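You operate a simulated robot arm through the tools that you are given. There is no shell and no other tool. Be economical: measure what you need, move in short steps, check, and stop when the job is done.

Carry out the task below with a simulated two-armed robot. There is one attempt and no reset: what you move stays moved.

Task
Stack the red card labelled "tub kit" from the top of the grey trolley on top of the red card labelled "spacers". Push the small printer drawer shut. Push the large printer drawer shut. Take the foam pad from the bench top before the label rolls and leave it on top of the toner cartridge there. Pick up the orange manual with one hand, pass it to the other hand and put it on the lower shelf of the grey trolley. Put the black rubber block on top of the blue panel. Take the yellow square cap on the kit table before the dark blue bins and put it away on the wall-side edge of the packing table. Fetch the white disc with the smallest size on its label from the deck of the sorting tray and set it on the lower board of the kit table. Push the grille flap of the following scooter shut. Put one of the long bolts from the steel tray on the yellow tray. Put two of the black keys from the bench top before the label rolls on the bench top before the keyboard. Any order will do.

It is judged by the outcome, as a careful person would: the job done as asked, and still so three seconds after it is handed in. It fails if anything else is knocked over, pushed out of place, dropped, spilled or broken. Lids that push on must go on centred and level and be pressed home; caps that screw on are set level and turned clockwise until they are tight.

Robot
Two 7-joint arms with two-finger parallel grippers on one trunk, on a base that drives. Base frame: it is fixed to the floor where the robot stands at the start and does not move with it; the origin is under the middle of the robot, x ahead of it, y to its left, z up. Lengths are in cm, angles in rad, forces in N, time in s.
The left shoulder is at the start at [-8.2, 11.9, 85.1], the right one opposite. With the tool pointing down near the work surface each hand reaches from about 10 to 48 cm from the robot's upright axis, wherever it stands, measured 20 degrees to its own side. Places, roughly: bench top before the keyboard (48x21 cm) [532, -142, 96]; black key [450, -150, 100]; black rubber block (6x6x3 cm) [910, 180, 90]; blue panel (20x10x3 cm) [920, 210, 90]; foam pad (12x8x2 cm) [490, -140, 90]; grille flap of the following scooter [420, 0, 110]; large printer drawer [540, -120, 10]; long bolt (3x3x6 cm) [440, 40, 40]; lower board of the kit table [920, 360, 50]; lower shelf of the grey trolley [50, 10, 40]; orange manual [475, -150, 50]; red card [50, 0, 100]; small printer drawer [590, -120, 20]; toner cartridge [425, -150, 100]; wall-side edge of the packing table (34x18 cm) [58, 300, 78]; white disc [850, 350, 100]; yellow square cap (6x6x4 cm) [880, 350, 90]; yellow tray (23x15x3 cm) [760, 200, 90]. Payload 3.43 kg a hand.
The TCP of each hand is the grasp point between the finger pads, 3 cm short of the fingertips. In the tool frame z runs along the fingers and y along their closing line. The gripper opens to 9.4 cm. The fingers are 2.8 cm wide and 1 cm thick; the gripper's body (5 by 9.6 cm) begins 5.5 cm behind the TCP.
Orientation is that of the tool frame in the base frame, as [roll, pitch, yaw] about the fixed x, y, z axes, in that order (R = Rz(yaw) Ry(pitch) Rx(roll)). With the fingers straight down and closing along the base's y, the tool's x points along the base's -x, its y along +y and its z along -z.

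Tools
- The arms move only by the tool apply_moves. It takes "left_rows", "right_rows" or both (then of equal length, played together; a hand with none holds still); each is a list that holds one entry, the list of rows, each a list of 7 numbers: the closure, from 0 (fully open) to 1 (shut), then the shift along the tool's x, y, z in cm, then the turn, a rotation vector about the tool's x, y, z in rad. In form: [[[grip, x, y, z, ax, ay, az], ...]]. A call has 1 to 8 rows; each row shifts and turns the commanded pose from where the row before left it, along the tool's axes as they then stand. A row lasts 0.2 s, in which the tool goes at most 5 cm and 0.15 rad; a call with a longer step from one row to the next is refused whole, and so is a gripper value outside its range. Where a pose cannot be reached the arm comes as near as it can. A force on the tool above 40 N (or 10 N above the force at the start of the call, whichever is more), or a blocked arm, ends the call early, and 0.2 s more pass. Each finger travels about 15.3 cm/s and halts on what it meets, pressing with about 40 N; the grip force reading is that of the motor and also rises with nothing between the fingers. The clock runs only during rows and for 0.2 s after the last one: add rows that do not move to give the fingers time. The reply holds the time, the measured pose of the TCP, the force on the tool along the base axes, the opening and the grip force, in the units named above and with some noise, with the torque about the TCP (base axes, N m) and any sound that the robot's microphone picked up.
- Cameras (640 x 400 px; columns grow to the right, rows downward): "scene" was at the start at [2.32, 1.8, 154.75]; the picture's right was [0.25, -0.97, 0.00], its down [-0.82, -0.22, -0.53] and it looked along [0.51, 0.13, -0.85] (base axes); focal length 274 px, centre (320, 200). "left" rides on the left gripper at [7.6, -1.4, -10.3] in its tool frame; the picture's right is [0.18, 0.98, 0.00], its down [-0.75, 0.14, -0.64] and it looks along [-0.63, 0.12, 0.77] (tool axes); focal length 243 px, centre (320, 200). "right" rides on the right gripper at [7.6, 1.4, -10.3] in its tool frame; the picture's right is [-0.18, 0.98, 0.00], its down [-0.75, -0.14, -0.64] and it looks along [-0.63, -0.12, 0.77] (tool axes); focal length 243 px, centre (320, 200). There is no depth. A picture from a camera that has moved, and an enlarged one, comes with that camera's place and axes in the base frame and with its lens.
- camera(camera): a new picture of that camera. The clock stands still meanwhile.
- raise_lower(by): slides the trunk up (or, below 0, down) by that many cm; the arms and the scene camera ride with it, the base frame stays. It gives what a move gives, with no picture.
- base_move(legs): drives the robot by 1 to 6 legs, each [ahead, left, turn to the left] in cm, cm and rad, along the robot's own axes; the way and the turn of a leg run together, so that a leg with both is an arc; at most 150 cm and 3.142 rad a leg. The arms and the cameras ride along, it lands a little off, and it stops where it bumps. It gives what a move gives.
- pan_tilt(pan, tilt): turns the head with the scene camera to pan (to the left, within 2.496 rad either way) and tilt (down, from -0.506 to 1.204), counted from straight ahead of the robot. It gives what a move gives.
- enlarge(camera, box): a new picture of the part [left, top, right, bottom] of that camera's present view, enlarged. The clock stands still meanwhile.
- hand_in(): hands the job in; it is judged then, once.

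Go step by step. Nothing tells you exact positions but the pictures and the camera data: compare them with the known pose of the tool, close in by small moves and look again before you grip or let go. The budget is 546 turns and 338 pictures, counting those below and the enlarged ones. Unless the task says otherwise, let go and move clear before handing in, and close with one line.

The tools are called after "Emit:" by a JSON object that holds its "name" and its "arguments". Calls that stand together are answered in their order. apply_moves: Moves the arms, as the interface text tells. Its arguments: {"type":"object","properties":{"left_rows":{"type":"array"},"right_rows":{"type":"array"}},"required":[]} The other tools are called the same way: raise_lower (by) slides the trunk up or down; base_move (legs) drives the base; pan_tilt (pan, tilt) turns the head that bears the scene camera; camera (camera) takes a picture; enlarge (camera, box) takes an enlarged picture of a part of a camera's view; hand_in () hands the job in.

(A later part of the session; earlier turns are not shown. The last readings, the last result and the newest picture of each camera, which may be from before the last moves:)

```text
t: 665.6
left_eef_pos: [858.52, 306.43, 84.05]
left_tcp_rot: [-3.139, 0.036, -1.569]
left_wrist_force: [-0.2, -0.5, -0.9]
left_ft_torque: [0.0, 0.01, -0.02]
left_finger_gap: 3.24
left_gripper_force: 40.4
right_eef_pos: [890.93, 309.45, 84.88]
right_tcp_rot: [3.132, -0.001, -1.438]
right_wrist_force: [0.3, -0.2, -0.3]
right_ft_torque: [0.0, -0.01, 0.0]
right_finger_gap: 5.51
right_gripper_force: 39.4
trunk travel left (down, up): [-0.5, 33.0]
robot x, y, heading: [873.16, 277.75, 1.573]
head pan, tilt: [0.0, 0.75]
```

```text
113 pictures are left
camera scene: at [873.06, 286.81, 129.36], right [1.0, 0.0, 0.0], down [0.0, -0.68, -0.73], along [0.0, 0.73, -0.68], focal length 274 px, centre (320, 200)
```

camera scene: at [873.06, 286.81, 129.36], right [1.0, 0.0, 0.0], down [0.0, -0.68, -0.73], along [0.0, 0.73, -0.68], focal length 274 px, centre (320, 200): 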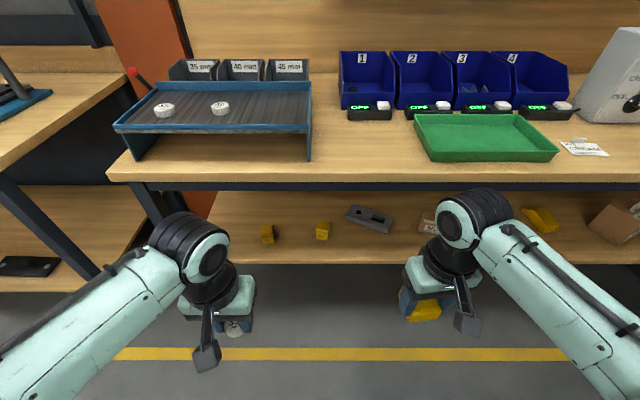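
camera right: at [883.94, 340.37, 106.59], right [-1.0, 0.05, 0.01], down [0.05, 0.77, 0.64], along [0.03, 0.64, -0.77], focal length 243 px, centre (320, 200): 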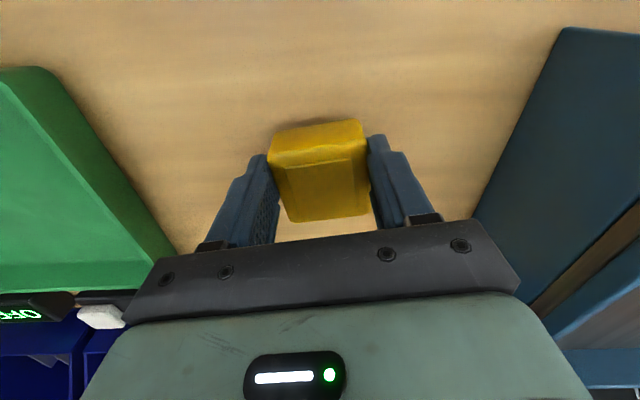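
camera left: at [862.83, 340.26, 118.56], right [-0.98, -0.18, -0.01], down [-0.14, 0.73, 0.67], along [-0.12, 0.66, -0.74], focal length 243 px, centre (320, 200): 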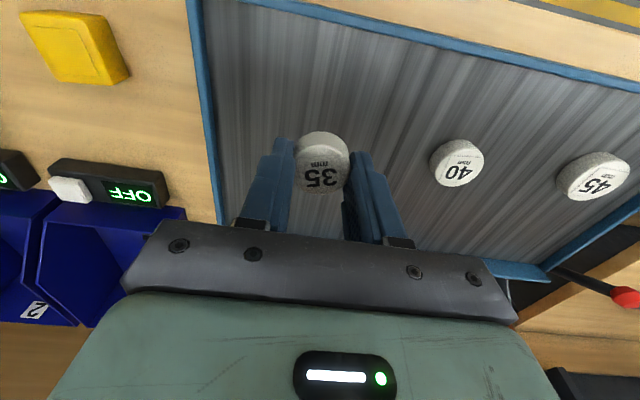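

I'll place the disc at the free front-left part of the lower board (x≈840, y≈352). First lower the left hand here with a slight tilt, and pull the right hand (with the cap) back.

Emit:
{"name": "apply_moves", "arguments": {"left_rows": [[[1, 0, 0, 0, 0, -0.15, 0], [1, 0, 0, 0, 0, -0.15, 0], [1, 0, 0, 0, 0, -0.15, 0], [1, 2.18, 0, 4.13, 0, 0, 0], [1, 2.18, 0, 4.13, 0, 0, 0], [1, 2.18, 0, 4.13, 0, 0, 0], [1, 2.18, 0, 4.13, 0, 0, 0], [1, 2.18, 0, 4.13, 0, 0, 0]]], "right_rows": [[[1, 2.5, -1, 0, 0, 0, 0], [1, 2.5, -1, 0, 0, 0, 0], [1, 2.5, -1, 0, 0, 0, 0], [1, 2.5, -1, 0, 0, 0, 0], [1, 0, 0, 0, 0, 0, 0], [1, 0, 0, 0, 0, 0, 0], [1, 0, 0, 0, 0, 0, 0], [1, 0, 0, 0, 0, 0, 0]]]}}

Emit:
{"name": "base_move", "arguments": {"legs": [[0, 17, 0]]}}

Emit:
{"name": "camera", "arguments": {"camera": "scene"}}

Emit:
{"name": "camera", "arguments": {"camera": "left"}}

```text
t: 667.4
left_eef_pos: [858.37, 306.57, 60.79]
left_tcp_rot: [-3.141, 0.484, -1.569]
left_wrist_force: [0.5, 0.0, -0.6]
left_ft_torque: [0.0, -0.02, -0.01]
left_finger_gap: 3.25
left_gripper_force: 40.1
right_eef_pos: [896.27, 300.1, 84.87]
right_tcp_rot: [3.133, 0.0, -1.439]
right_wrist_force: [-0.4, -0.1, -0.6]
right_ft_torque: [-0.01, 0.03, 0.01]
right_finger_gap: 5.52
right_gripper_force: 39.7
trunk travel left (down, up): [-0.5, 33.0]
robot x, y, heading: [873.06, 277.78, 1.57]
head pan, tilt: [0.0, 0.75]
```

```text
t: 669.5
left_eef_pos: [841.13, 306.49, 60.95]
left_tcp_rot: [-3.14, 0.486, -1.565]
left_wrist_force: [-0.8, 0.2, -1.0]
left_ft_torque: [0.04, 0.01, -0.02]
left_finger_gap: 3.27
left_gripper_force: 40.3
right_eef_pos: [879.05, 300.06, 84.81]
right_tcp_rot: [3.136, 0.0, -1.434]
right_wrist_force: [0.5, 1.3, -0.3]
right_ft_torque: [0.01, 0.02, 0.02]
right_finger_gap: 5.54
right_gripper_force: 40.1
trunk travel left (down, up): [-0.5, 33.0]
robot x, y, heading: [855.97, 278.17, 1.575]
head pan, tilt: [0.0, 0.75]
```

```text
112 pictures are left
camera scene: at [855.83, 286.75, 129.37], right [1.0, 0.01, 0.0], down [0.0, -0.68, -0.73], along [0.0, 0.73, -0.68], focal length 274 px, centre (320, 200)
```

scene: 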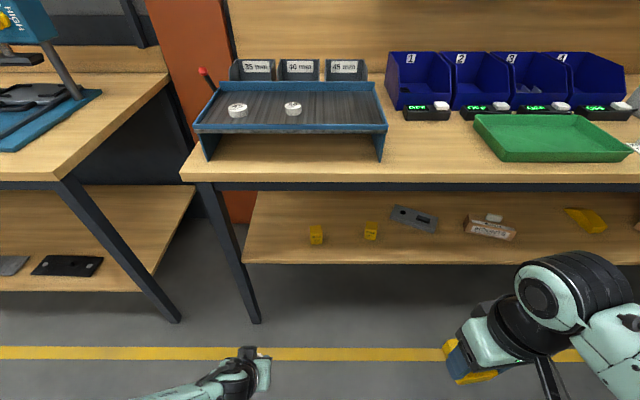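

```text
111 pictures are left
camera left: at [842.58, 294.91, 66.31], right [-0.98, -0.17, -0.09], down [-0.14, 0.37, 0.92], along [-0.12, 0.92, -0.38], focal length 243 px, centre (320, 200)
```

left: 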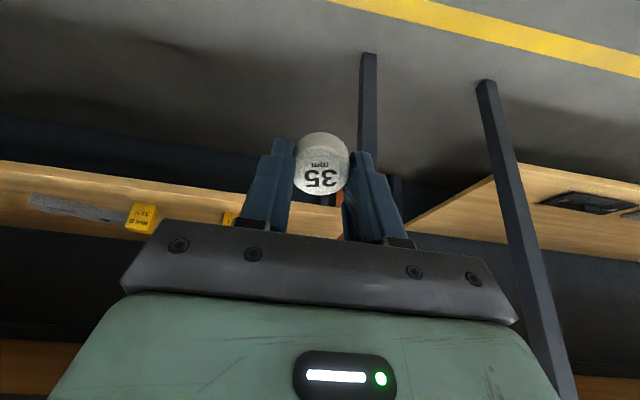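

Emit:
{"name": "base_move", "arguments": {"legs": [[29, 0, 0]]}}

Emit:
{"name": "camera", "arguments": {"camera": "left"}}

Emit:
{"name": "camera", "arguments": {"camera": "scene"}}

```text
t: 671.5
left_eef_pos: [840.98, 334.72, 60.85]
left_tcp_rot: [3.141, 0.486, -1.566]
left_wrist_force: [-1.1, 0.0, -0.6]
left_ft_torque: [-0.04, -0.02, -0.01]
left_finger_gap: 3.29
left_gripper_force: 39.9
right_eef_pos: [878.92, 328.45, 84.86]
right_tcp_rot: [3.134, 0.002, -1.437]
right_wrist_force: [0.7, -0.3, 0.5]
right_ft_torque: [-0.01, 0.01, 0.0]
right_finger_gap: 5.52
right_gripper_force: 39.5
trunk travel left (down, up): [-0.5, 33.0]
robot x, y, heading: [855.91, 306.47, 1.571]
head pan, tilt: [0.0, 0.75]
```

```text
110 pictures are left
camera left: at [842.47, 323.25, 66.31], right [-0.98, -0.17, -0.09], down [-0.14, 0.37, 0.92], along [-0.12, 0.92, -0.38], focal length 243 px, centre (320, 200)
```

left: 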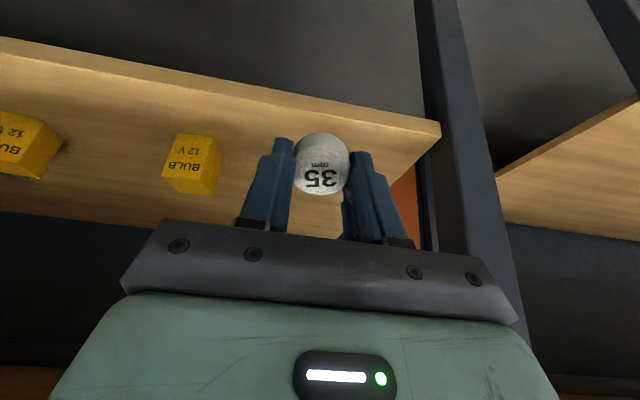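

```text
109 pictures are left
camera scene: at [855.73, 315.1, 129.37], right [1.0, 0.0, 0.0], down [0.0, -0.68, -0.73], along [0.0, 0.73, -0.68], focal length 274 px, centre (320, 200)
```

scene: 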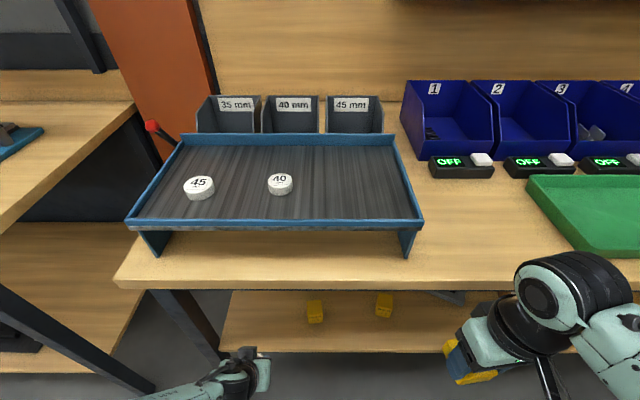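

Lower to z≈56 then extend forward under the table top.

Emit:
{"name": "apply_moves", "arguments": {"left_rows": [[[1, 2.24, 0, 4.24, 0, 0, 0], [1, -3.54, 0, 1.87, 0, 0, 0], [1, -3.54, 0, 1.87, 0, 0, 0], [1, -3.54, 0, 1.87, 0, 0, 0], [1, -3.0, 0, 1.6, 0, 0, 0], [1, 0, 0, 0, 0, 0, 0]]]}}

Emit:
{"name": "camera", "arguments": {"camera": "left"}}

```text
t: 672.9
left_eef_pos: [841.08, 350.19, 56.3]
left_tcp_rot: [-3.141, 0.486, -1.567]
left_wrist_force: [-0.1, 0.0, -0.5]
left_ft_torque: [0.03, 0.03, -0.02]
left_finger_gap: 3.27
left_gripper_force: 39.8
right_eef_pos: [878.91, 328.4, 84.84]
right_tcp_rot: [3.131, 0.0, -1.437]
right_wrist_force: [0.3, 0.4, 0.0]
right_ft_torque: [-0.03, -0.02, -0.01]
right_finger_gap: 5.52
right_gripper_force: 39.9
trunk travel left (down, up): [-0.5, 33.0]
robot x, y, heading: [855.56, 306.08, 1.573]
head pan, tilt: [0.0, 0.75]
```

```text
108 pictures are left
camera left: at [842.51, 338.71, 61.58], right [-0.98, -0.17, -0.09], down [-0.14, 0.37, 0.92], along [-0.12, 0.92, -0.38], focal length 243 px, centre (320, 200)
```

left: 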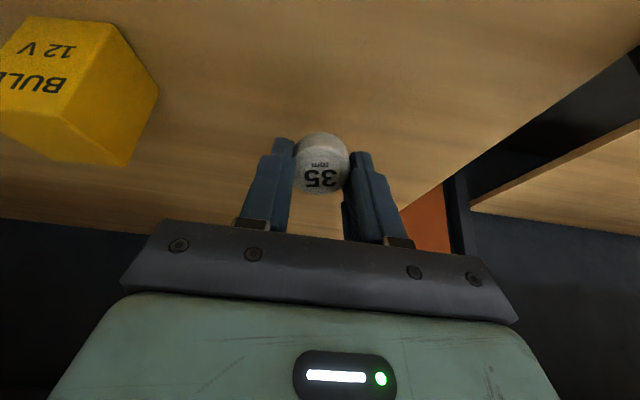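

Emit:
{"name": "apply_moves", "arguments": {"left_rows": [[[1, 0.8, 0, 1.5, 0, 0, 0], [1, 0.74, 0, 1.42, 0, 0, 0], [1, 0, 0, 0, 0, 0.1, 0], [1, 0, 0, 0, 0, 0.1, 0], [1, 0, 0, 0, 0, 0, 0]]]}}

Emit:
{"name": "camera", "arguments": {"camera": "left"}}

```text
t: 674.1
left_eef_pos: [841.13, 350.65, 53.25]
left_tcp_rot: [-3.139, 0.298, -1.565]
left_wrist_force: [0.6, 15.5, 34.4]
left_ft_torque: [0.22, -0.06, 0.02]
left_finger_gap: 3.28
left_gripper_force: 40.1
right_eef_pos: [878.98, 328.29, 84.74]
right_tcp_rot: [3.133, 0.002, -1.438]
right_wrist_force: [-0.5, 0.5, -0.4]
right_ft_torque: [0.01, -0.01, -0.03]
right_finger_gap: 5.53
right_gripper_force: 40.1
trunk travel left (down, up): [-0.5, 33.0]
robot x, y, heading: [855.31, 306.07, 1.577]
head pan, tilt: [0.0, 0.75]
```

```text
107 pictures are left
camera left: at [842.5, 340.25, 60.77], right [-0.98, -0.18, -0.06], down [-0.14, 0.53, 0.84], along [-0.12, 0.83, -0.55], focal length 243 px, centre (320, 200)
```

left: 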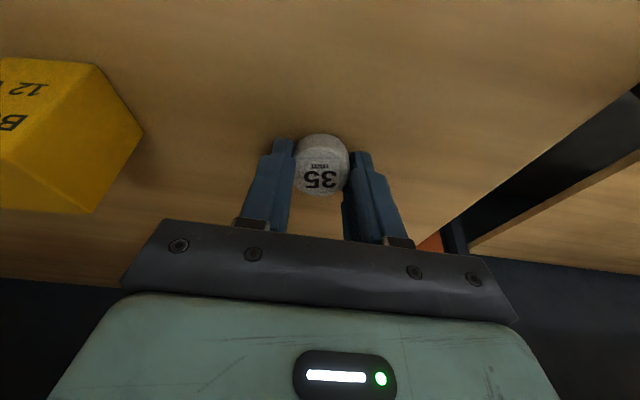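

Contact with the board. Ease up slightly, straighten a bit, release.

Emit:
{"name": "apply_moves", "arguments": {"left_rows": [[[1, -0.12, 0, -0.35, 0, 0, 0], [1, 0, 0, 0, 0, 0.13, 0], [0.8, 0, 0, 0, 0, 0, 0], [0.5, 0, 0, 0, 0, 0, 0], [0.42, 0, 0, 0, 0, 0, 0], [0.42, -0.5, 0, -3, 0, 0, 0]]]}}

Emit:
{"name": "camera", "arguments": {"camera": "left"}}

```text
t: 675.0
left_eef_pos: [840.88, 349.44, 53.18]
left_tcp_rot: [3.13, 0.153, -1.573]
left_wrist_force: [-16.5, 1.2, 52.4]
left_ft_torque: [-0.43, -0.58, 0.17]
left_finger_gap: 3.74
left_gripper_force: 0.1
right_eef_pos: [879.04, 327.8, 85.08]
right_tcp_rot: [3.133, 0.005, -1.436]
right_wrist_force: [0.7, 0.5, -0.7]
right_ft_torque: [0.0, 0.04, 0.0]
right_finger_gap: 5.51
right_gripper_force: 39.7
trunk travel left (down, up): [-0.5, 33.0]
robot x, y, heading: [856.0, 306.05, 1.577]
head pan, tilt: [0.0, 0.75]
stopped in row 4 (left hand): the force on the tool passed its limit at 67 N (the readings are from after the stop); the commanded pose is now the measured one
```

```text
106 pictures are left
camera left: at [842.34, 340.45, 62.08], right [-0.98, -0.18, -0.02], down [-0.13, 0.65, 0.75], along [-0.13, 0.74, -0.66], focal length 243 px, centre (320, 200)
```

left: 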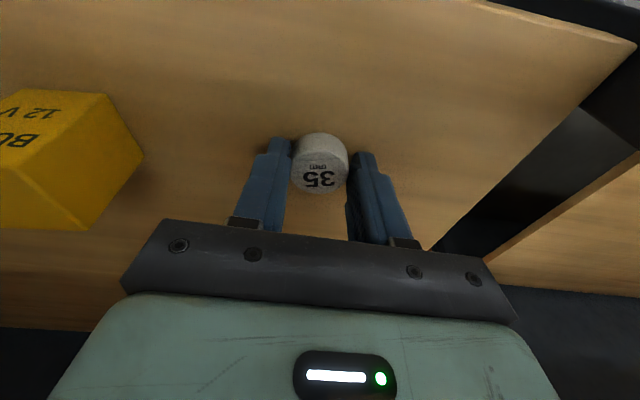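

Emit:
{"name": "apply_moves", "arguments": {"left_rows": [[[0.6, 0, 0, -0.5, 0, 0, 0], [0.45, 0, 0, 0, 0, 0, 0], [0.42, 0, 0, 0, 0, 0, 0]]]}}

Emit:
{"name": "camera", "arguments": {"camera": "left"}}

```text
t: 675.3
left_eef_pos: [841.01, 349.48, 53.18]
left_tcp_rot: [3.137, 0.155, -1.573]
left_wrist_force: [-10.9, 0.6, 55.8]
left_ft_torque: [-0.47, -0.74, 0.21]
left_finger_gap: 3.42
left_gripper_force: 0.0
right_eef_pos: [878.85, 327.89, 84.94]
right_tcp_rot: [3.135, 0.004, -1.435]
right_wrist_force: [-0.5, -0.2, 0.0]
right_ft_torque: [0.02, -0.02, -0.01]
right_finger_gap: 5.52
right_gripper_force: 40.6
trunk travel left (down, up): [-0.5, 33.0]
robot x, y, heading: [855.69, 305.69, 1.575]
head pan, tilt: [0.0, 0.75]
stopped in row 1 (left hand): the force on the tool passed its limit at 83 N (the readings are from after the stop); the commanded pose is now the measured one
```

```text
105 pictures are left
camera left: at [842.4, 340.43, 62.06], right [-0.98, -0.18, -0.02], down [-0.14, 0.65, 0.75], along [-0.12, 0.74, -0.66], focal length 243 px, centre (320, 200)
```

left: 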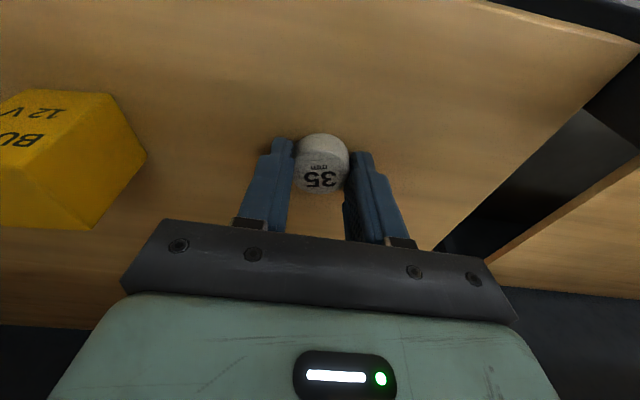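

The wrist seems wedged under the table top. Tilt forward again to free it.

Emit:
{"name": "apply_moves", "arguments": {"left_rows": [[[0.6, 0, 0, 0, 0, -0.1, 0], [0.6, 0, 0, 0, 0, -0.1, 0]]]}}

Emit:
{"name": "camera", "arguments": {"camera": "scene"}}

```text
t: 675.9
left_eef_pos: [841.08, 349.3, 53.33]
left_tcp_rot: [3.135, 0.353, -1.575]
left_wrist_force: [-3.1, -44.7, 45.0]
left_ft_torque: [-1.58, -0.84, -0.92]
left_finger_gap: 3.63
left_gripper_force: 0.1
right_eef_pos: [878.98, 327.74, 84.94]
right_tcp_rot: [3.133, 0.006, -1.435]
right_wrist_force: [0.0, 0.0, -1.7]
right_ft_torque: [-0.02, 0.0, 0.02]
right_finger_gap: 5.53
right_gripper_force: 40.2
trunk travel left (down, up): [-0.5, 33.0]
robot x, y, heading: [855.49, 305.9, 1.575]
head pan, tilt: [0.0, 0.75]
```

```text
104 pictures are left
camera scene: at [855.84, 314.28, 129.42], right [1.0, 0.01, 0.0], down [0.0, -0.68, -0.73], along [0.0, 0.73, -0.68], focal length 274 px, centre (320, 200)
```

scene: 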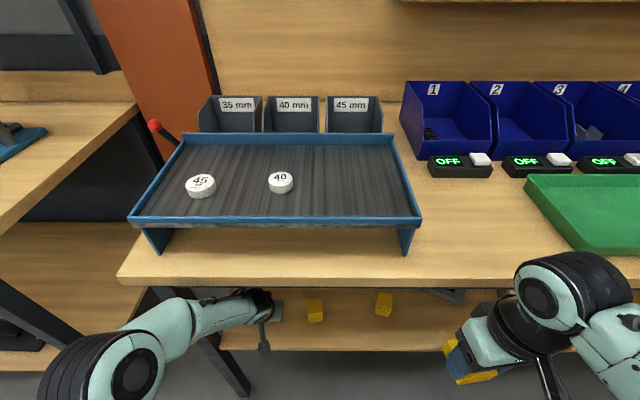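

Emit:
{"name": "apply_moves", "arguments": {"left_rows": [[[0.6, -0.1, 0, -0.3, 0, 0, 0]]]}}

Emit:
{"name": "camera", "arguments": {"camera": "left"}}

```text
t: 676.3
left_eef_pos: [841.07, 349.79, 53.47]
left_tcp_rot: [3.135, 0.352, -1.574]
left_wrist_force: [0.2, -6.8, 7.5]
left_ft_torque: [-0.29, -0.23, -0.18]
left_finger_gap: 3.81
left_gripper_force: 0.6
right_eef_pos: [878.81, 328.31, 84.81]
right_tcp_rot: [3.134, 0.002, -1.437]
right_wrist_force: [-0.5, 0.2, 0.4]
right_ft_torque: [0.04, 0.01, 0.0]
right_finger_gap: 5.55
right_gripper_force: 40.5
trunk travel left (down, up): [-0.5, 33.0]
robot x, y, heading: [855.68, 305.79, 1.581]
head pan, tilt: [0.0, 0.75]
```

```text
103 pictures are left
camera left: at [842.39, 339.16, 60.23], right [-0.98, -0.17, -0.06], down [-0.14, 0.49, 0.86], along [-0.12, 0.86, -0.5], focal length 243 px, centre (320, 200)
```

left: 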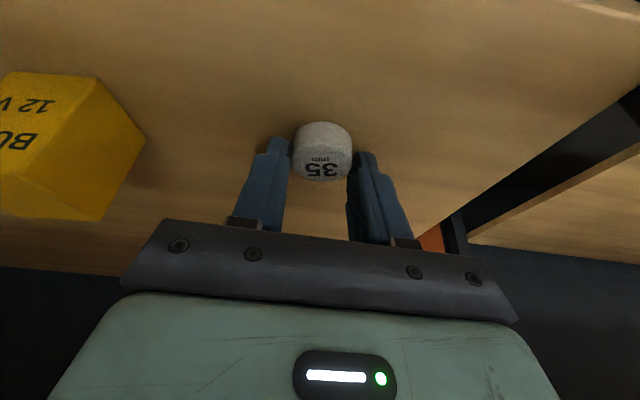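

Emit:
{"name": "apply_moves", "arguments": {"left_rows": [[[0.5, -0.1, 0, -0.3, 0, 0, 0], [0.42, -0.2, 0, -0.6, 0, 0, 0], [0.42, -0.2, 0, -1.5, 0, 0, 0], [0.42, 1.8, 0, -2.5, 0, 0, 0]]]}}

Emit:
{"name": "camera", "arguments": {"camera": "left"}}

```text
t: 677.3
left_eef_pos: [840.81, 346.66, 57.55]
left_tcp_rot: [3.137, 0.349, -1.574]
left_wrist_force: [-0.1, -0.3, -0.3]
left_ft_torque: [0.0, -0.01, 0.0]
left_finger_gap: 5.42
left_gripper_force: 0.0
right_eef_pos: [879.03, 328.21, 84.81]
right_tcp_rot: [3.132, -0.001, -1.436]
right_wrist_force: [-0.2, -0.5, 0.1]
right_ft_torque: [0.0, -0.02, 0.02]
right_finger_gap: 5.52
right_gripper_force: 40.7
trunk travel left (down, up): [-0.5, 33.0]
robot x, y, heading: [855.83, 305.96, 1.578]
head pan, tilt: [0.0, 0.75]
```

```text
102 pictures are left
camera left: at [842.32, 336.03, 64.47], right [-0.98, -0.17, -0.06], down [-0.14, 0.49, 0.86], along [-0.12, 0.86, -0.5], focal length 243 px, centre (320, 200)
```

left: 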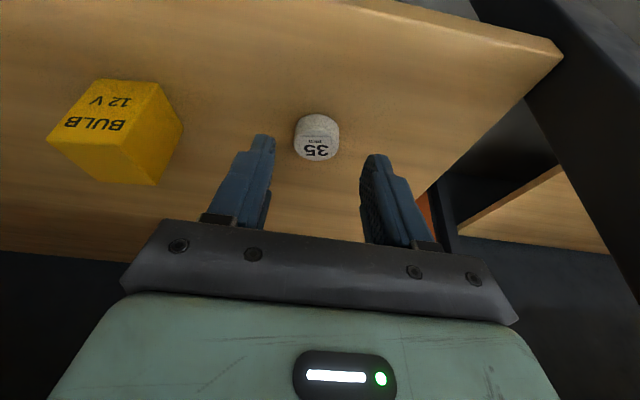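

Disc 35 lies flat on the lower board. Back out, raise the trunk.

Emit:
{"name": "base_move", "arguments": {"legs": [[-28, 0, 0]]}}

Emit:
{"name": "apply_moves", "arguments": {"left_rows": [[[0.5, 0, 0, -4, 0, 0.12, 0], [0.5, 0, 0, -4, 0, 0.12, 0], [0.5, 0, 0, -4, 0, 0.11, 0], [0.5, 0, 0, -4.5, 0, 0, 0], [0.5, 0, 0, -4.5, 0, 0, 0], [0.5, 0, 0, -4.5, 0, 0, 0]]]}}

Emit:
{"name": "raise_lower", "arguments": {"by": 27}}

Emit:
{"name": "camera", "arguments": {"camera": "scene"}}

```text
t: 679.3
left_eef_pos: [841.15, 318.53, 57.55]
left_tcp_rot: [3.137, 0.349, -1.577]
left_wrist_force: [0.3, 0.0, -0.1]
left_ft_torque: [0.0, -0.01, 0.02]
left_finger_gap: 5.43
left_gripper_force: 0.0
right_eef_pos: [879.21, 299.86, 84.82]
right_tcp_rot: [3.133, -0.001, -1.439]
right_wrist_force: [0.4, 0.7, -0.4]
right_ft_torque: [-0.04, 0.04, -0.01]
right_finger_gap: 5.52
right_gripper_force: 39.8
trunk travel left (down, up): [-0.5, 33.0]
robot x, y, heading: [855.78, 277.94, 1.573]
head pan, tilt: [0.0, 0.75]
```

```text
t: 680.7
left_eef_pos: [841.14, 316.15, 82.63]
left_tcp_rot: [3.134, -0.002, -1.575]
left_wrist_force: [0.3, -0.7, 0.0]
left_ft_torque: [-0.02, -0.02, 0.0]
left_finger_gap: 4.7
left_gripper_force: 0.0
right_eef_pos: [879.11, 299.91, 84.79]
right_tcp_rot: [3.134, 0.0, -1.436]
right_wrist_force: [-0.1, 0.0, -0.6]
right_ft_torque: [-0.04, -0.02, 0.0]
right_finger_gap: 5.54
right_gripper_force: 39.9
trunk travel left (down, up): [-0.5, 33.0]
robot x, y, heading: [855.65, 277.67, 1.577]
head pan, tilt: [0.0, 0.75]
```

```text
t: 683.5
left_eef_pos: [841.24, 315.77, 109.71]
left_tcp_rot: [3.137, -0.002, -1.574]
left_wrist_force: [0.4, -0.4, 0.2]
left_ft_torque: [0.02, 0.03, 0.01]
left_finger_gap: 4.69
left_gripper_force: 0.0
right_eef_pos: [879.08, 300.0, 111.92]
right_tcp_rot: [3.133, -0.001, -1.44]
right_wrist_force: [-0.4, -0.4, 0.2]
right_ft_torque: [0.02, 0.01, 0.02]
right_finger_gap: 5.5
right_gripper_force: 40.4
trunk travel left (down, up): [-27.5, 6.0]
robot x, y, heading: [855.83, 277.82, 1.572]
head pan, tilt: [0.0, 0.75]
```

```text
101 pictures are left
camera scene: at [855.94, 281.75, 156.75], right [1.0, 0.0, 0.0], down [0.0, -0.68, -0.73], along [0.0, 0.73, -0.68], focal length 274 px, centre (320, 200)
```

scene: 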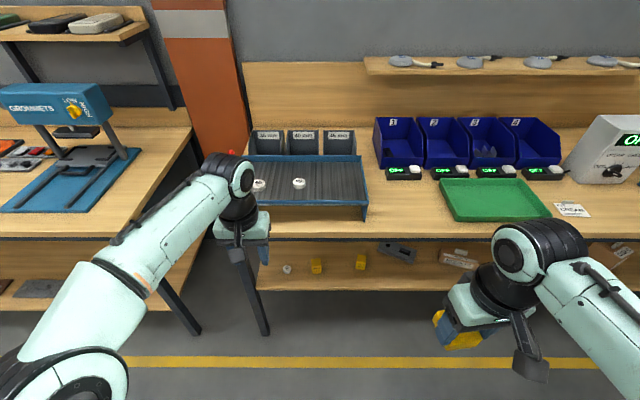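

Disc visible on the lower board. Now carry the cap toward the packing table: strafe left out of the corridor and look.

Emit:
{"name": "base_move", "arguments": {"legs": [[0, 150, 0], [0, 143, 0]]}}

Emit:
{"name": "pan_tilt", "arguments": {"pan": 1.57, "tilt": 0.4}}

Emit:
{"name": "camera", "arguments": {"camera": "scene"}}

```text
t: 709.1
left_eef_pos: [545.54, 309.87, 109.58]
left_tcp_rot: [3.136, -0.002, -1.522]
left_wrist_force: [0.0, 0.2, -0.9]
left_ft_torque: [-0.01, -0.01, 0.01]
left_finger_gap: 4.7
left_gripper_force: 0.0
right_eef_pos: [583.96, 295.74, 111.8]
right_tcp_rot: [3.132, 0.0, -1.384]
right_wrist_force: [0.0, -0.2, -0.8]
right_ft_torque: [-0.02, 0.04, -0.02]
right_finger_gap: 5.5
right_gripper_force: 40.1
trunk travel left (down, up): [-27.5, 6.0]
robot x, y, heading: [562.17, 272.5, 1.625]
head pan, tilt: [0.0, 0.75]
```

```text
t: 710.8
left_eef_pos: [545.39, 309.77, 109.7]
left_tcp_rot: [3.135, -0.002, -1.522]
left_wrist_force: [0.5, 0.4, 0.4]
left_ft_torque: [-0.01, 0.02, 0.0]
left_finger_gap: 4.69
left_gripper_force: 0.0
right_eef_pos: [584.08, 295.75, 111.91]
right_tcp_rot: [3.133, 0.0, -1.385]
right_wrist_force: [0.0, -0.2, -0.5]
right_ft_torque: [0.02, -0.01, 0.0]
right_finger_gap: 5.52
right_gripper_force: 39.9
trunk travel left (down, up): [-27.5, 6.0]
robot x, y, heading: [561.75, 272.33, 1.626]
head pan, tilt: [1.571, 0.4]
```

```text
100 pictures are left
camera scene: at [553.02, 267.67, 159.87], right [-0.05, 1.0, 0.0], down [0.39, 0.02, -0.92], along [-0.92, -0.05, -0.39], focal length 274 px, centre (320, 200)
```

scene: 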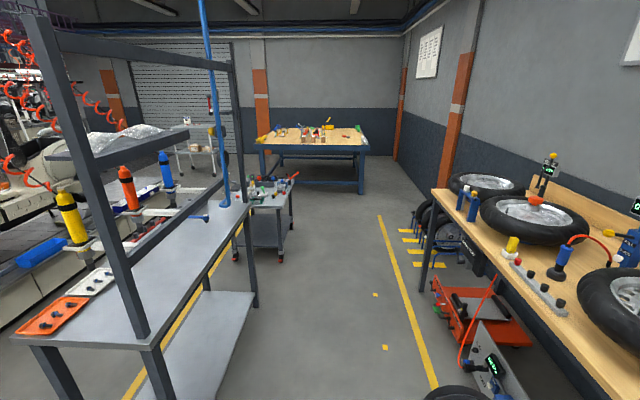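

The packing table (x≤162, y 155–315) has an aisle on its wall side. Drive along the corridor toward it.

Emit:
{"name": "base_move", "arguments": {"legs": [[0, 0, -0.05], [0, 150, 0], [0, 150, 0], [0, 40, 0]]}}

Emit:
{"name": "pan_tilt", "arguments": {"pan": 1.2, "tilt": 0.5}}

Emit:
{"name": "camera", "arguments": {"camera": "scene"}}

```text
t: 741.1
left_eef_pos: [204.95, 300.3, 109.62]
left_tcp_rot: [3.136, -0.004, -1.518]
left_wrist_force: [0.4, -0.2, 1.0]
left_ft_torque: [0.01, 0.04, -0.01]
left_finger_gap: 4.73
left_gripper_force: 0.0
right_eef_pos: [243.68, 286.48, 111.82]
right_tcp_rot: [3.134, 0.0, -1.38]
right_wrist_force: [0.5, 0.4, -1.0]
right_ft_torque: [0.01, 0.03, -0.01]
right_finger_gap: 5.5
right_gripper_force: 40.5
trunk travel left (down, up): [-27.5, 6.0]
robot x, y, heading: [221.7, 263.03, 1.629]
head pan, tilt: [1.571, 0.4]
```

```text
t: 741.9
left_eef_pos: [205.09, 300.37, 109.64]
left_tcp_rot: [3.136, -0.001, -1.516]
left_wrist_force: [0.3, -0.9, -0.4]
left_ft_torque: [-0.01, 0.0, -0.04]
left_finger_gap: 4.71
left_gripper_force: 0.1
right_eef_pos: [243.86, 286.52, 111.95]
right_tcp_rot: [3.132, 0.0, -1.38]
right_wrist_force: [0.1, -0.9, -0.6]
right_ft_torque: [0.0, 0.02, 0.0]
right_finger_gap: 5.52
right_gripper_force: 39.9
trunk travel left (down, up): [-27.5, 6.0]
robot x, y, heading: [221.61, 263.29, 1.629]
head pan, tilt: [1.201, 0.499]
```

```text
99 pictures are left
camera scene: at [213.41, 261.54, 158.96], right [0.3, 0.95, 0.0], down [0.46, -0.15, -0.88], along [-0.84, 0.27, -0.48], focal length 274 px, centre (320, 200)
```

scene: 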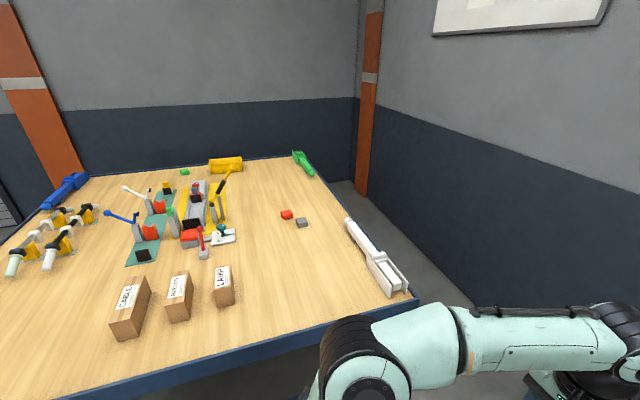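

Emit:
{"name": "pan_tilt", "arguments": {"pan": -0.2, "tilt": 0.7}}

Emit:
{"name": "camera", "arguments": {"camera": "scene"}}

```text
t: 743.5
left_eef_pos: [204.88, 300.26, 109.64]
left_tcp_rot: [3.137, -0.001, -1.516]
left_wrist_force: [-0.3, -0.4, 0.9]
left_ft_torque: [0.02, 0.0, 0.01]
left_finger_gap: 4.69
left_gripper_force: 0.0
right_eef_pos: [243.7, 286.51, 111.87]
right_tcp_rot: [3.133, 0.0, -1.381]
right_wrist_force: [-0.4, 0.5, 0.3]
right_ft_torque: [0.0, -0.03, 0.01]
right_finger_gap: 5.52
right_gripper_force: 40.0
trunk travel left (down, up): [-27.5, 6.0]
robot x, y, heading: [221.62, 263.04, 1.629]
head pan, tilt: [-0.201, 0.7]
```

```text
98 pictures are left
camera scene: at [223.25, 267.19, 157.18], right [0.99, -0.14, 0.0], down [-0.09, -0.64, -0.77], along [0.11, 0.76, -0.64], focal length 274 px, centre (320, 200)
```

scene: 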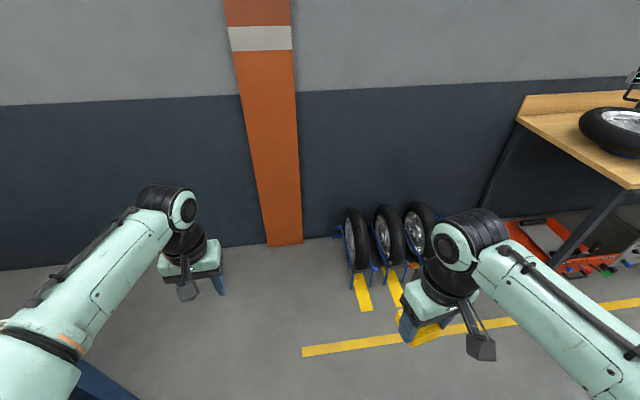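

Emit:
{"name": "base_move", "arguments": {"legs": [[0, 0, -3.14], [0, 0, -0.06], [0, 9, 0]]}}

Emit:
{"name": "base_move", "arguments": {"legs": [[0, -18, 0], [-100, 0, 0]]}}

Emit:
{"name": "pan_tilt", "arguments": {"pan": -0.9, "tilt": 0.6}}

Emit:
{"name": "camera", "arguments": {"camera": "scene"}}

```text
t: 752.7
left_eef_pos: [245.56, 225.3, 109.67]
left_tcp_rot: [3.137, -0.001, 1.575]
left_wrist_force: [0.2, -0.3, -0.3]
left_ft_torque: [0.01, 0.02, -0.02]
left_finger_gap: 4.67
left_gripper_force: 0.1
right_eef_pos: [207.53, 241.01, 111.87]
right_tcp_rot: [3.133, -0.002, 1.711]
right_wrist_force: [1.3, 0.2, -0.4]
right_ft_torque: [0.02, -0.01, 0.01]
right_finger_gap: 5.55
right_gripper_force: 40.5
trunk travel left (down, up): [-27.5, 6.0]
robot x, y, heading: [230.64, 263.47, -1.563]
head pan, tilt: [-0.201, 0.7]
```

```text
t: 759.6
left_eef_pos: [226.61, 324.73, 109.64]
left_tcp_rot: [3.137, 0.0, 1.577]
left_wrist_force: [0.7, -0.4, 0.5]
left_ft_torque: [0.0, 0.04, -0.01]
left_finger_gap: 4.72
left_gripper_force: 0.1
right_eef_pos: [188.63, 340.28, 111.87]
right_tcp_rot: [3.135, 0.0, 1.714]
right_wrist_force: [0.4, 1.4, -0.3]
right_ft_torque: [0.0, 0.01, 0.0]
right_finger_gap: 5.53
right_gripper_force: 40.4
trunk travel left (down, up): [-27.5, 6.0]
robot x, y, heading: [211.46, 362.56, -1.562]
head pan, tilt: [-0.201, 0.7]
```

```text
t: 760.7
left_eef_pos: [226.59, 324.74, 109.62]
left_tcp_rot: [3.139, -0.002, 1.578]
left_wrist_force: [-0.7, -1.0, 0.3]
left_ft_torque: [0.0, 0.04, 0.04]
left_finger_gap: 4.71
left_gripper_force: 0.0
right_eef_pos: [188.58, 340.36, 111.77]
right_tcp_rot: [3.134, 0.001, 1.712]
right_wrist_force: [-0.2, 0.4, 0.3]
right_ft_torque: [0.0, -0.01, 0.01]
right_finger_gap: 5.5
right_gripper_force: 39.8
trunk travel left (down, up): [-27.5, 6.0]
robot x, y, heading: [211.78, 362.86, -1.558]
head pan, tilt: [-0.901, 0.6]
```

```text
97 pictures are left
camera scene: at [204.79, 361.51, 158.04], right [-0.63, 0.78, 0.0], down [0.44, 0.36, -0.82], along [-0.64, -0.52, -0.57], focal length 274 px, centre (320, 200)
```

scene: 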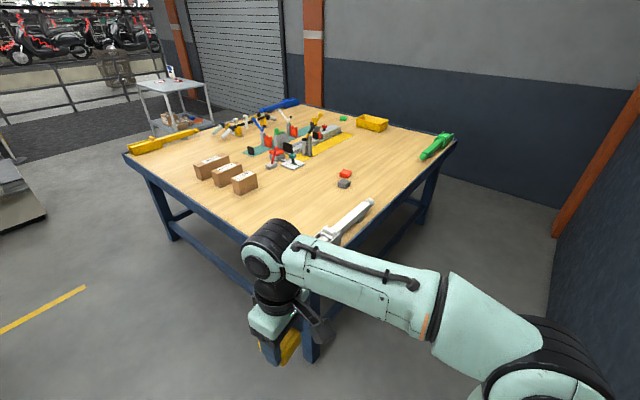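

Emit:
{"name": "base_move", "arguments": {"legs": [[0, -140, -0.008]]}}

Emit:
{"name": "pan_tilt", "arguments": {"pan": -0.1, "tilt": 0.85}}

Emit:
{"name": "camera", "arguments": {"camera": "scene"}}

```text
t: 773.2
left_eef_pos: [86.45, 322.6, 109.56]
left_tcp_rot: [3.137, -0.001, 1.582]
left_wrist_force: [-0.3, 0.1, -1.2]
left_ft_torque: [0.0, 0.04, 0.01]
left_finger_gap: 4.67
left_gripper_force: 0.1
right_eef_pos: [48.44, 337.95, 111.81]
right_tcp_rot: [3.131, -0.001, 1.721]
right_wrist_force: [0.2, -0.1, -0.7]
right_ft_torque: [0.03, 0.0, 0.02]
right_finger_gap: 5.56
right_gripper_force: 39.7
trunk travel left (down, up): [-27.5, 6.0]
robot x, y, heading: [71.3, 360.32, -1.552]
head pan, tilt: [-0.901, 0.6]
```

```text
t: 774.3
left_eef_pos: [86.41, 322.63, 109.54]
left_tcp_rot: [3.136, -0.003, 1.583]
left_wrist_force: [-0.1, 0.7, 0.0]
left_ft_torque: [0.03, 0.02, -0.02]
left_finger_gap: 4.67
left_gripper_force: 0.0
right_eef_pos: [48.31, 338.01, 111.87]
right_tcp_rot: [3.134, 0.0, 1.719]
right_wrist_force: [0.0, 0.4, -1.3]
right_ft_torque: [-0.02, -0.03, 0.03]
right_finger_gap: 5.54
right_gripper_force: 40.2
trunk travel left (down, up): [-27.5, 6.0]
robot x, y, heading: [71.33, 360.55, -1.553]
head pan, tilt: [-0.099, 0.85]
```

```text
96 pictures are left
camera scene: at [70.64, 357.12, 155.96], right [-1.0, 0.08, 0.0], down [0.06, 0.75, -0.66], along [-0.05, -0.66, -0.75], focal length 274 px, centre (320, 200)
```

scene: 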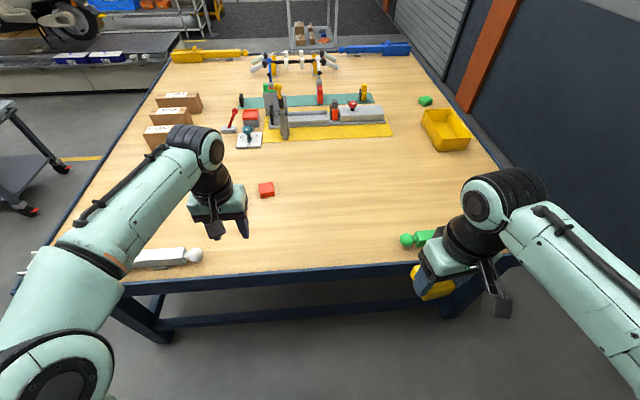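

Emit:
{"name": "base_move", "arguments": {"legs": [[15, 0, -0.018]]}}

Emit:
{"name": "apply_moves", "arguments": {"right_rows": [[[1, 0, 0, 0, 0, 0, 0.14], [1, -4, 2, 0, 0, 0, 0], [1, -4, 2, 0, 0, 0, 0], [1, -4, 2, 0, 0, 0, 0], [1, -4, 2, 0, 0, 0, 0], [1, -3.5, 1.5, 0, 0, 0, 0], [1, 0, 0, 4.5, 0, 0, 0], [1, 0, 0, 4.5, 0, 0, 0]]]}}

Emit:
{"name": "camera", "arguments": {"camera": "right"}}

Emit:
{"name": "camera", "arguments": {"camera": "scene"}}

```text
t: 775.7
left_eef_pos: [85.81, 307.17, 109.61]
left_tcp_rot: [3.137, -0.002, 1.563]
left_wrist_force: [-0.7, -0.3, 0.2]
left_ft_torque: [-0.01, 0.02, -0.02]
left_finger_gap: 4.68
left_gripper_force: 0.1
right_eef_pos: [48.0, 323.3, 111.81]
right_tcp_rot: [3.133, 0.0, 1.7]
right_wrist_force: [0.0, 0.1, 0.0]
right_ft_torque: [0.0, -0.03, 0.0]
right_finger_gap: 5.51
right_gripper_force: 40.0
trunk travel left (down, up): [-27.5, 6.0]
robot x, y, heading: [71.4, 345.26, -1.571]
head pan, tilt: [-0.099, 0.85]
```

```text
t: 777.5
left_eef_pos: [85.71, 307.3, 109.61]
left_tcp_rot: [3.135, -0.003, 1.565]
left_wrist_force: [-0.2, -0.1, -0.4]
left_ft_torque: [-0.01, 0.01, -0.02]
left_finger_gap: 4.7
left_gripper_force: 0.0
right_eef_pos: [57.43, 303.66, 102.79]
right_tcp_rot: [3.135, -0.001, 1.56]
right_wrist_force: [0.3, 0.3, -0.6]
right_ft_torque: [0.01, 0.0, 0.03]
right_finger_gap: 5.51
right_gripper_force: 39.9
trunk travel left (down, up): [-27.5, 6.0]
robot x, y, heading: [71.5, 345.53, -1.57]
head pan, tilt: [-0.099, 0.85]
```

```text
95 pictures are left
camera right: at [58.71, 311.18, 113.09], right [0.98, -0.2, 0.01], down [-0.16, -0.75, 0.64], along [-0.12, -0.63, -0.77], focal length 243 px, centre (320, 200)
```

right: 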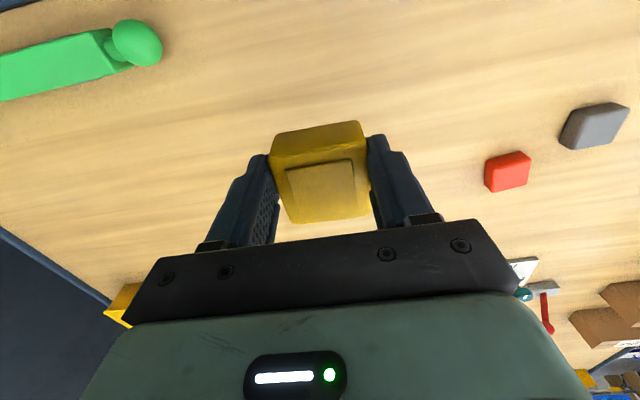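

```text
94 pictures are left
camera scene: at [70.73, 342.0, 155.96], right [-0.99, 0.1, 0.0], down [0.08, 0.75, -0.66], along [-0.07, -0.66, -0.75], focal length 274 px, centre (320, 200)
```

scene: 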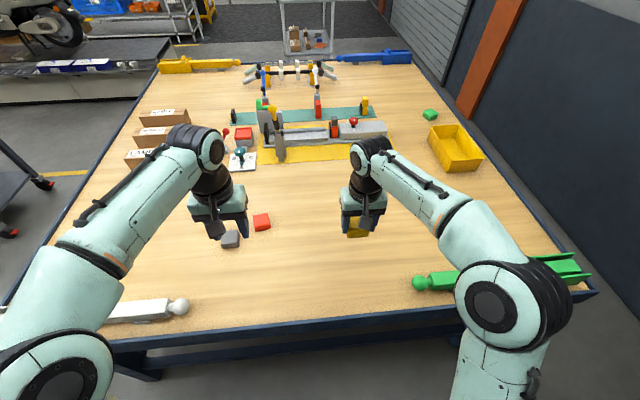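

Emit:
{"name": "apply_moves", "arguments": {"right_rows": [[[1, -2, 0, 4, 0, 0, 0], [1, 0, 0, 4.5, 0, 0, 0], [1, 0, 0, 4.5, 0, 0, 0], [1, 0, 0, 4, 0, 0, 0], [1, 0, 0, 0, 0, 0, 0]]]}}

Emit:
{"name": "camera", "arguments": {"camera": "right"}}

```text
t: 778.7
left_eef_pos: [85.86, 307.31, 109.62]
left_tcp_rot: [3.136, -0.002, 1.565]
left_wrist_force: [0.2, -0.3, 0.2]
left_ft_torque: [-0.02, 0.0, 0.01]
left_finger_gap: 4.7
left_gripper_force: 0.1
right_eef_pos: [57.45, 301.7, 85.63]
right_tcp_rot: [3.133, 0.0, 1.559]
right_wrist_force: [0.3, 0.6, -0.9]
right_ft_torque: [0.01, 0.01, -0.01]
right_finger_gap: 5.52
right_gripper_force: 40.3
trunk travel left (down, up): [-27.5, 6.0]
robot x, y, heading: [71.31, 345.7, -1.581]
head pan, tilt: [-0.099, 0.85]
```

```text
93 pictures are left
camera right: at [58.73, 309.25, 95.98], right [0.98, -0.2, 0.01], down [-0.16, -0.75, 0.64], along [-0.12, -0.63, -0.77], focal length 243 px, centre (320, 200)
```

right: 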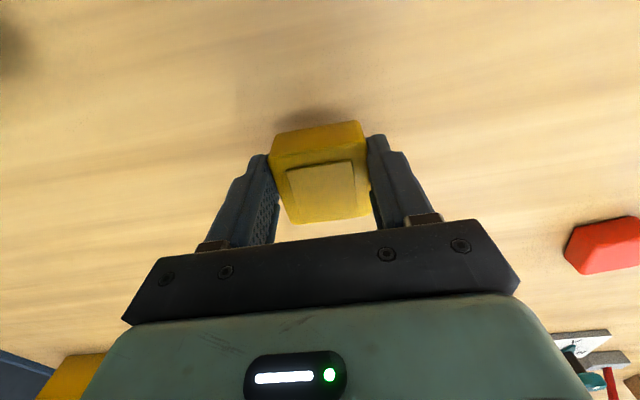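

Emit:
{"name": "apply_moves", "arguments": {"right_rows": [[[1, 0, 0, 1.2, 0, 0, 0], [1, 0, 0, 0.8, 0, 0, 0], [1, 0, 0, 0.6, 0, 0, 0], [1, 0, 0, 0.5, 0, 0, 0], [1, 0, 0, 0.5, 0, 0, 0]]]}}

Emit:
{"name": "camera", "arguments": {"camera": "right"}}

```text
t: 779.9
left_eef_pos: [85.95, 307.3, 109.66]
left_tcp_rot: [3.137, 0.0, 1.563]
left_wrist_force: [-0.2, 0.1, 0.3]
left_ft_torque: [0.04, 0.01, 0.01]
left_finger_gap: 4.67
left_gripper_force: 0.1
right_eef_pos: [57.54, 301.74, 82.3]
right_tcp_rot: [3.132, 0.003, 1.558]
right_wrist_force: [-0.2, 0.8, 7.9]
right_ft_torque: [-0.26, 0.25, -0.06]
right_finger_gap: 5.53
right_gripper_force: 41.0
trunk travel left (down, up): [-27.5, 6.0]
robot x, y, heading: [71.66, 345.36, -1.576]
head pan, tilt: [-0.099, 0.85]
```

```text
92 pictures are left
camera right: at [58.88, 309.42, 92.58], right [0.98, -0.2, 0.01], down [-0.16, -0.75, 0.64], along [-0.12, -0.63, -0.77], focal length 243 px, centre (320, 200)
```

right: 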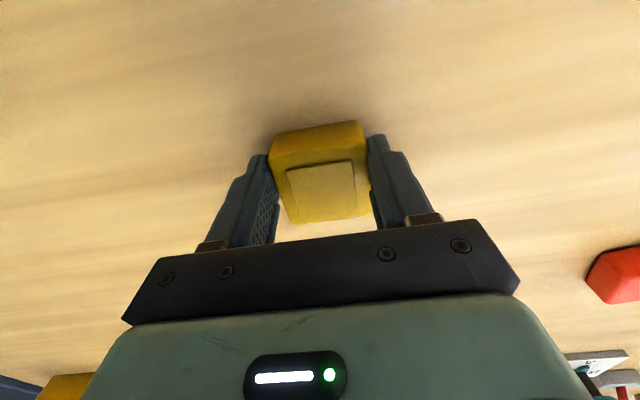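

Touching the table. Release and lift.

Emit:
{"name": "apply_moves", "arguments": {"right_rows": [[[0.5, 0, 0, 0, 0, 0, 0], [0.1, 0, 0, 0, 0, 0, 0], [0.1, 0, 0, 0, 0, 0, 0], [0.1, 0, 0, -3, 0, 0, 0], [0.1, 0, 0, -4.5, 0, 0, 0], [0.1, 0, 0, -4.5, 0, 0, 0], [0.1, 0, 0, -4.5, 0, 0, 0]]]}}

Emit:
{"name": "camera", "arguments": {"camera": "right"}}

Emit:
{"name": "camera", "arguments": {"camera": "scene"}}

```text
t: 781.5
left_eef_pos: [85.98, 307.38, 109.64]
left_tcp_rot: [3.136, -0.001, 1.565]
left_wrist_force: [-0.1, 0.3, -0.4]
left_ft_torque: [-0.03, 0.01, -0.03]
left_finger_gap: 4.71
left_gripper_force: 0.0
right_eef_pos: [57.16, 301.87, 99.0]
right_tcp_rot: [3.134, -0.002, 1.561]
right_wrist_force: [-0.1, 0.0, 0.3]
right_ft_torque: [0.03, -0.01, 0.0]
right_finger_gap: 8.47
right_gripper_force: 0.0
trunk travel left (down, up): [-27.5, 6.0]
robot x, y, heading: [71.3, 345.42, -1.576]
head pan, tilt: [-0.099, 0.85]
```

```text
91 pictures are left
camera right: at [58.5, 309.45, 109.23], right [0.98, -0.2, 0.01], down [-0.15, -0.75, 0.64], along [-0.12, -0.63, -0.77], focal length 243 px, centre (320, 200)
```

right: 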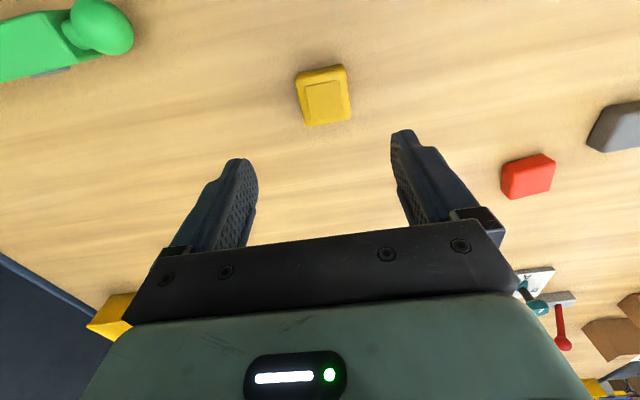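

```text
90 pictures are left
camera scene: at [70.72, 342.11, 155.96], right [-0.99, 0.1, 0.0], down [0.08, 0.75, -0.66], along [-0.07, -0.66, -0.75], focal length 274 px, centre (320, 200)
```

scene: 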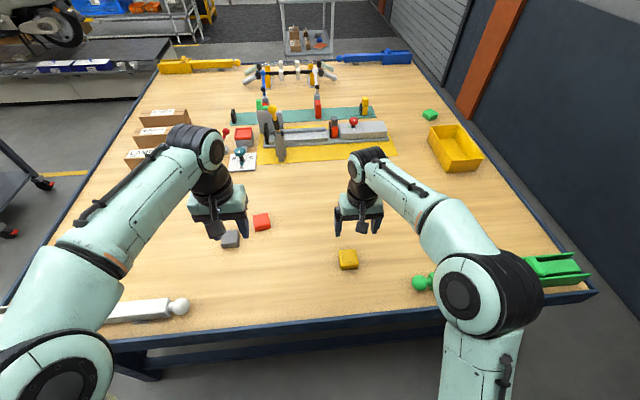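

Cap is on the wall-side edge. Now the last task: the scooter flap. Drive round to the right lane.

Emit:
{"name": "apply_moves", "arguments": {"right_rows": [[[0.5, 4, 0, -2, 0, 0, 0], [0.5, 4, -1, -3, 0, 0, 0], [0.5, 4, -2, -2, 0, 0, 0]]]}}

Emit:
{"name": "base_move", "arguments": {"legs": [[-17, 0, 0], [0, 142, 0], [100, 0, 0]]}}

```text
refused: row 2 steps farther than a row can; nothing moved
```

```text
t: 800.0
left_eef_pos: [229.38, 223.66, 109.75]
left_tcp_rot: [3.135, -0.003, 1.577]
left_wrist_force: [-0.3, -0.2, 0.0]
left_ft_torque: [-0.01, 0.0, 0.0]
left_finger_gap: 4.71
left_gripper_force: 0.0
right_eef_pos: [200.85, 217.92, 98.82]
right_tcp_rot: [3.132, -0.001, 1.572]
right_wrist_force: [0.1, -0.5, -0.1]
right_ft_torque: [0.0, 0.01, -0.04]
right_finger_gap: 8.47
right_gripper_force: 0.0
trunk travel left (down, up): [-27.5, 6.0]
robot x, y, heading: [214.66, 261.32, -1.561]
head pan, tilt: [-0.099, 0.85]
```

Emit:
{"name": "base_move", "arguments": {"legs": [[0, 0, -0.01], [150, 0, 0], [0, -62, 0], [150, 0, 0], [40, 0, 0]]}}

Emit:
{"name": "camera", "arguments": {"camera": "scene"}}

```text
t: 822.5
left_eef_pos: [167.22, -119.28, 109.6]
left_tcp_rot: [3.136, -0.002, 1.564]
left_wrist_force: [-0.5, 0.8, -0.3]
left_ft_torque: [-0.01, 0.01, 0.0]
left_finger_gap: 4.71
left_gripper_force: 0.1
right_eef_pos: [138.52, -124.76, 98.84]
right_tcp_rot: [3.133, -0.001, 1.56]
right_wrist_force: [0.0, -1.4, -1.0]
right_ft_torque: [0.01, -0.01, -0.01]
right_finger_gap: 8.45
right_gripper_force: 0.0
trunk travel left (down, up): [-27.5, 6.0]
robot x, y, heading: [152.72, -81.35, -1.571]
head pan, tilt: [-0.099, 0.85]
```

```text
89 pictures are left
camera scene: at [151.99, -84.58, 155.95], right [-1.0, 0.1, 0.0], down [0.07, 0.75, -0.66], along [-0.07, -0.66, -0.75], focal length 274 px, centre (320, 200)
```

scene: 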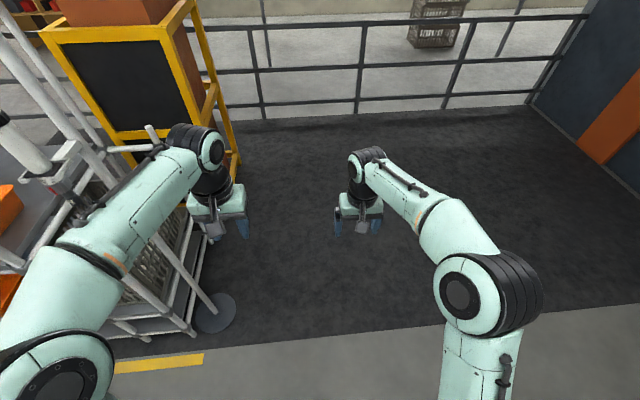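

Emit:
{"name": "apply_moves", "arguments": {"right_rows": [[[0.5, 3.5, 0, -2, 0, 0, 0], [0.5, 3.5, -1, -2, 0, 0, 0], [0.5, 3.5, -2, -2, 0, 0, 0], [0.5, 2, -2, -2, 0, 0, 0]]]}}

Emit:
{"name": "base_move", "arguments": {"legs": [[0, 0, 3.14], [-6, 0, 0], [0, -150, 0], [0, -150, 0]]}}

Emit:
{"name": "pan_tilt", "arguments": {"pan": 0.35, "tilt": 0.55}}

Emit:
{"name": "camera", "arguments": {"camera": "scene"}}

```text
t: 823.5
left_eef_pos: [167.17, -119.25, 109.65]
left_tcp_rot: [3.136, 0.001, 1.565]
left_wrist_force: [-0.4, 0.0, 0.1]
left_ft_torque: [-0.01, 0.02, 0.02]
left_finger_gap: 4.71
left_gripper_force: 0.1
right_eef_pos: [133.48, -112.13, 106.81]
right_tcp_rot: [3.132, 0.001, 1.561]
right_wrist_force: [0.1, 0.0, -0.1]
right_ft_torque: [0.01, 0.01, -0.03]
right_finger_gap: 4.72
right_gripper_force: 0.0
trunk travel left (down, up): [-27.5, 6.0]
robot x, y, heading: [152.59, -81.29, -1.574]
head pan, tilt: [-0.099, 0.85]
```

```text
t: 857.2
left_eef_pos: [433.57, -46.95, 109.66]
left_tcp_rot: [3.135, -0.002, -1.566]
left_wrist_force: [0.9, -0.1, -0.8]
left_ft_torque: [0.01, -0.03, 0.0]
left_finger_gap: 4.71
left_gripper_force: 0.1
right_eef_pos: [467.18, -53.81, 106.69]
right_tcp_rot: [3.134, 0.001, -1.573]
right_wrist_force: [-0.5, 0.0, 0.2]
right_ft_torque: [-0.01, -0.02, -0.01]
right_finger_gap: 4.71
right_gripper_force: 0.0
trunk travel left (down, up): [-27.5, 6.0]
robot x, y, heading: [448.27, -85.18, 1.575]
head pan, tilt: [-0.099, 0.85]
```

```text
t: 858.1
left_eef_pos: [433.57, -46.77, 109.67]
left_tcp_rot: [3.137, -0.002, -1.567]
left_wrist_force: [-0.2, 0.3, -0.7]
left_ft_torque: [0.0, 0.02, 0.02]
left_finger_gap: 4.72
left_gripper_force: 0.0
right_eef_pos: [467.13, -53.69, 106.76]
right_tcp_rot: [3.132, -0.001, -1.573]
right_wrist_force: [-0.5, 0.2, -0.3]
right_ft_torque: [0.01, -0.01, -0.03]
right_finger_gap: 4.71
right_gripper_force: 0.1
trunk travel left (down, up): [-27.5, 6.0]
robot x, y, heading: [448.6, -85.08, 1.584]
head pan, tilt: [0.351, 0.55]
```

```text
88 pictures are left
camera scene: at [445.33, -80.81, 158.49], right [0.94, 0.35, 0.0], down [0.18, -0.49, -0.85], along [-0.3, 0.8, -0.52], focal length 274 px, centre (320, 200)
```

scene: 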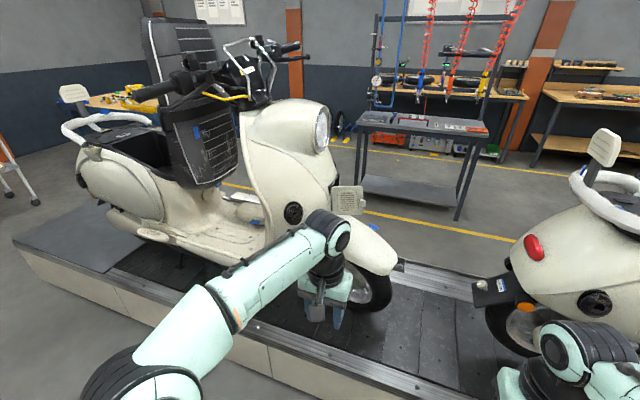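

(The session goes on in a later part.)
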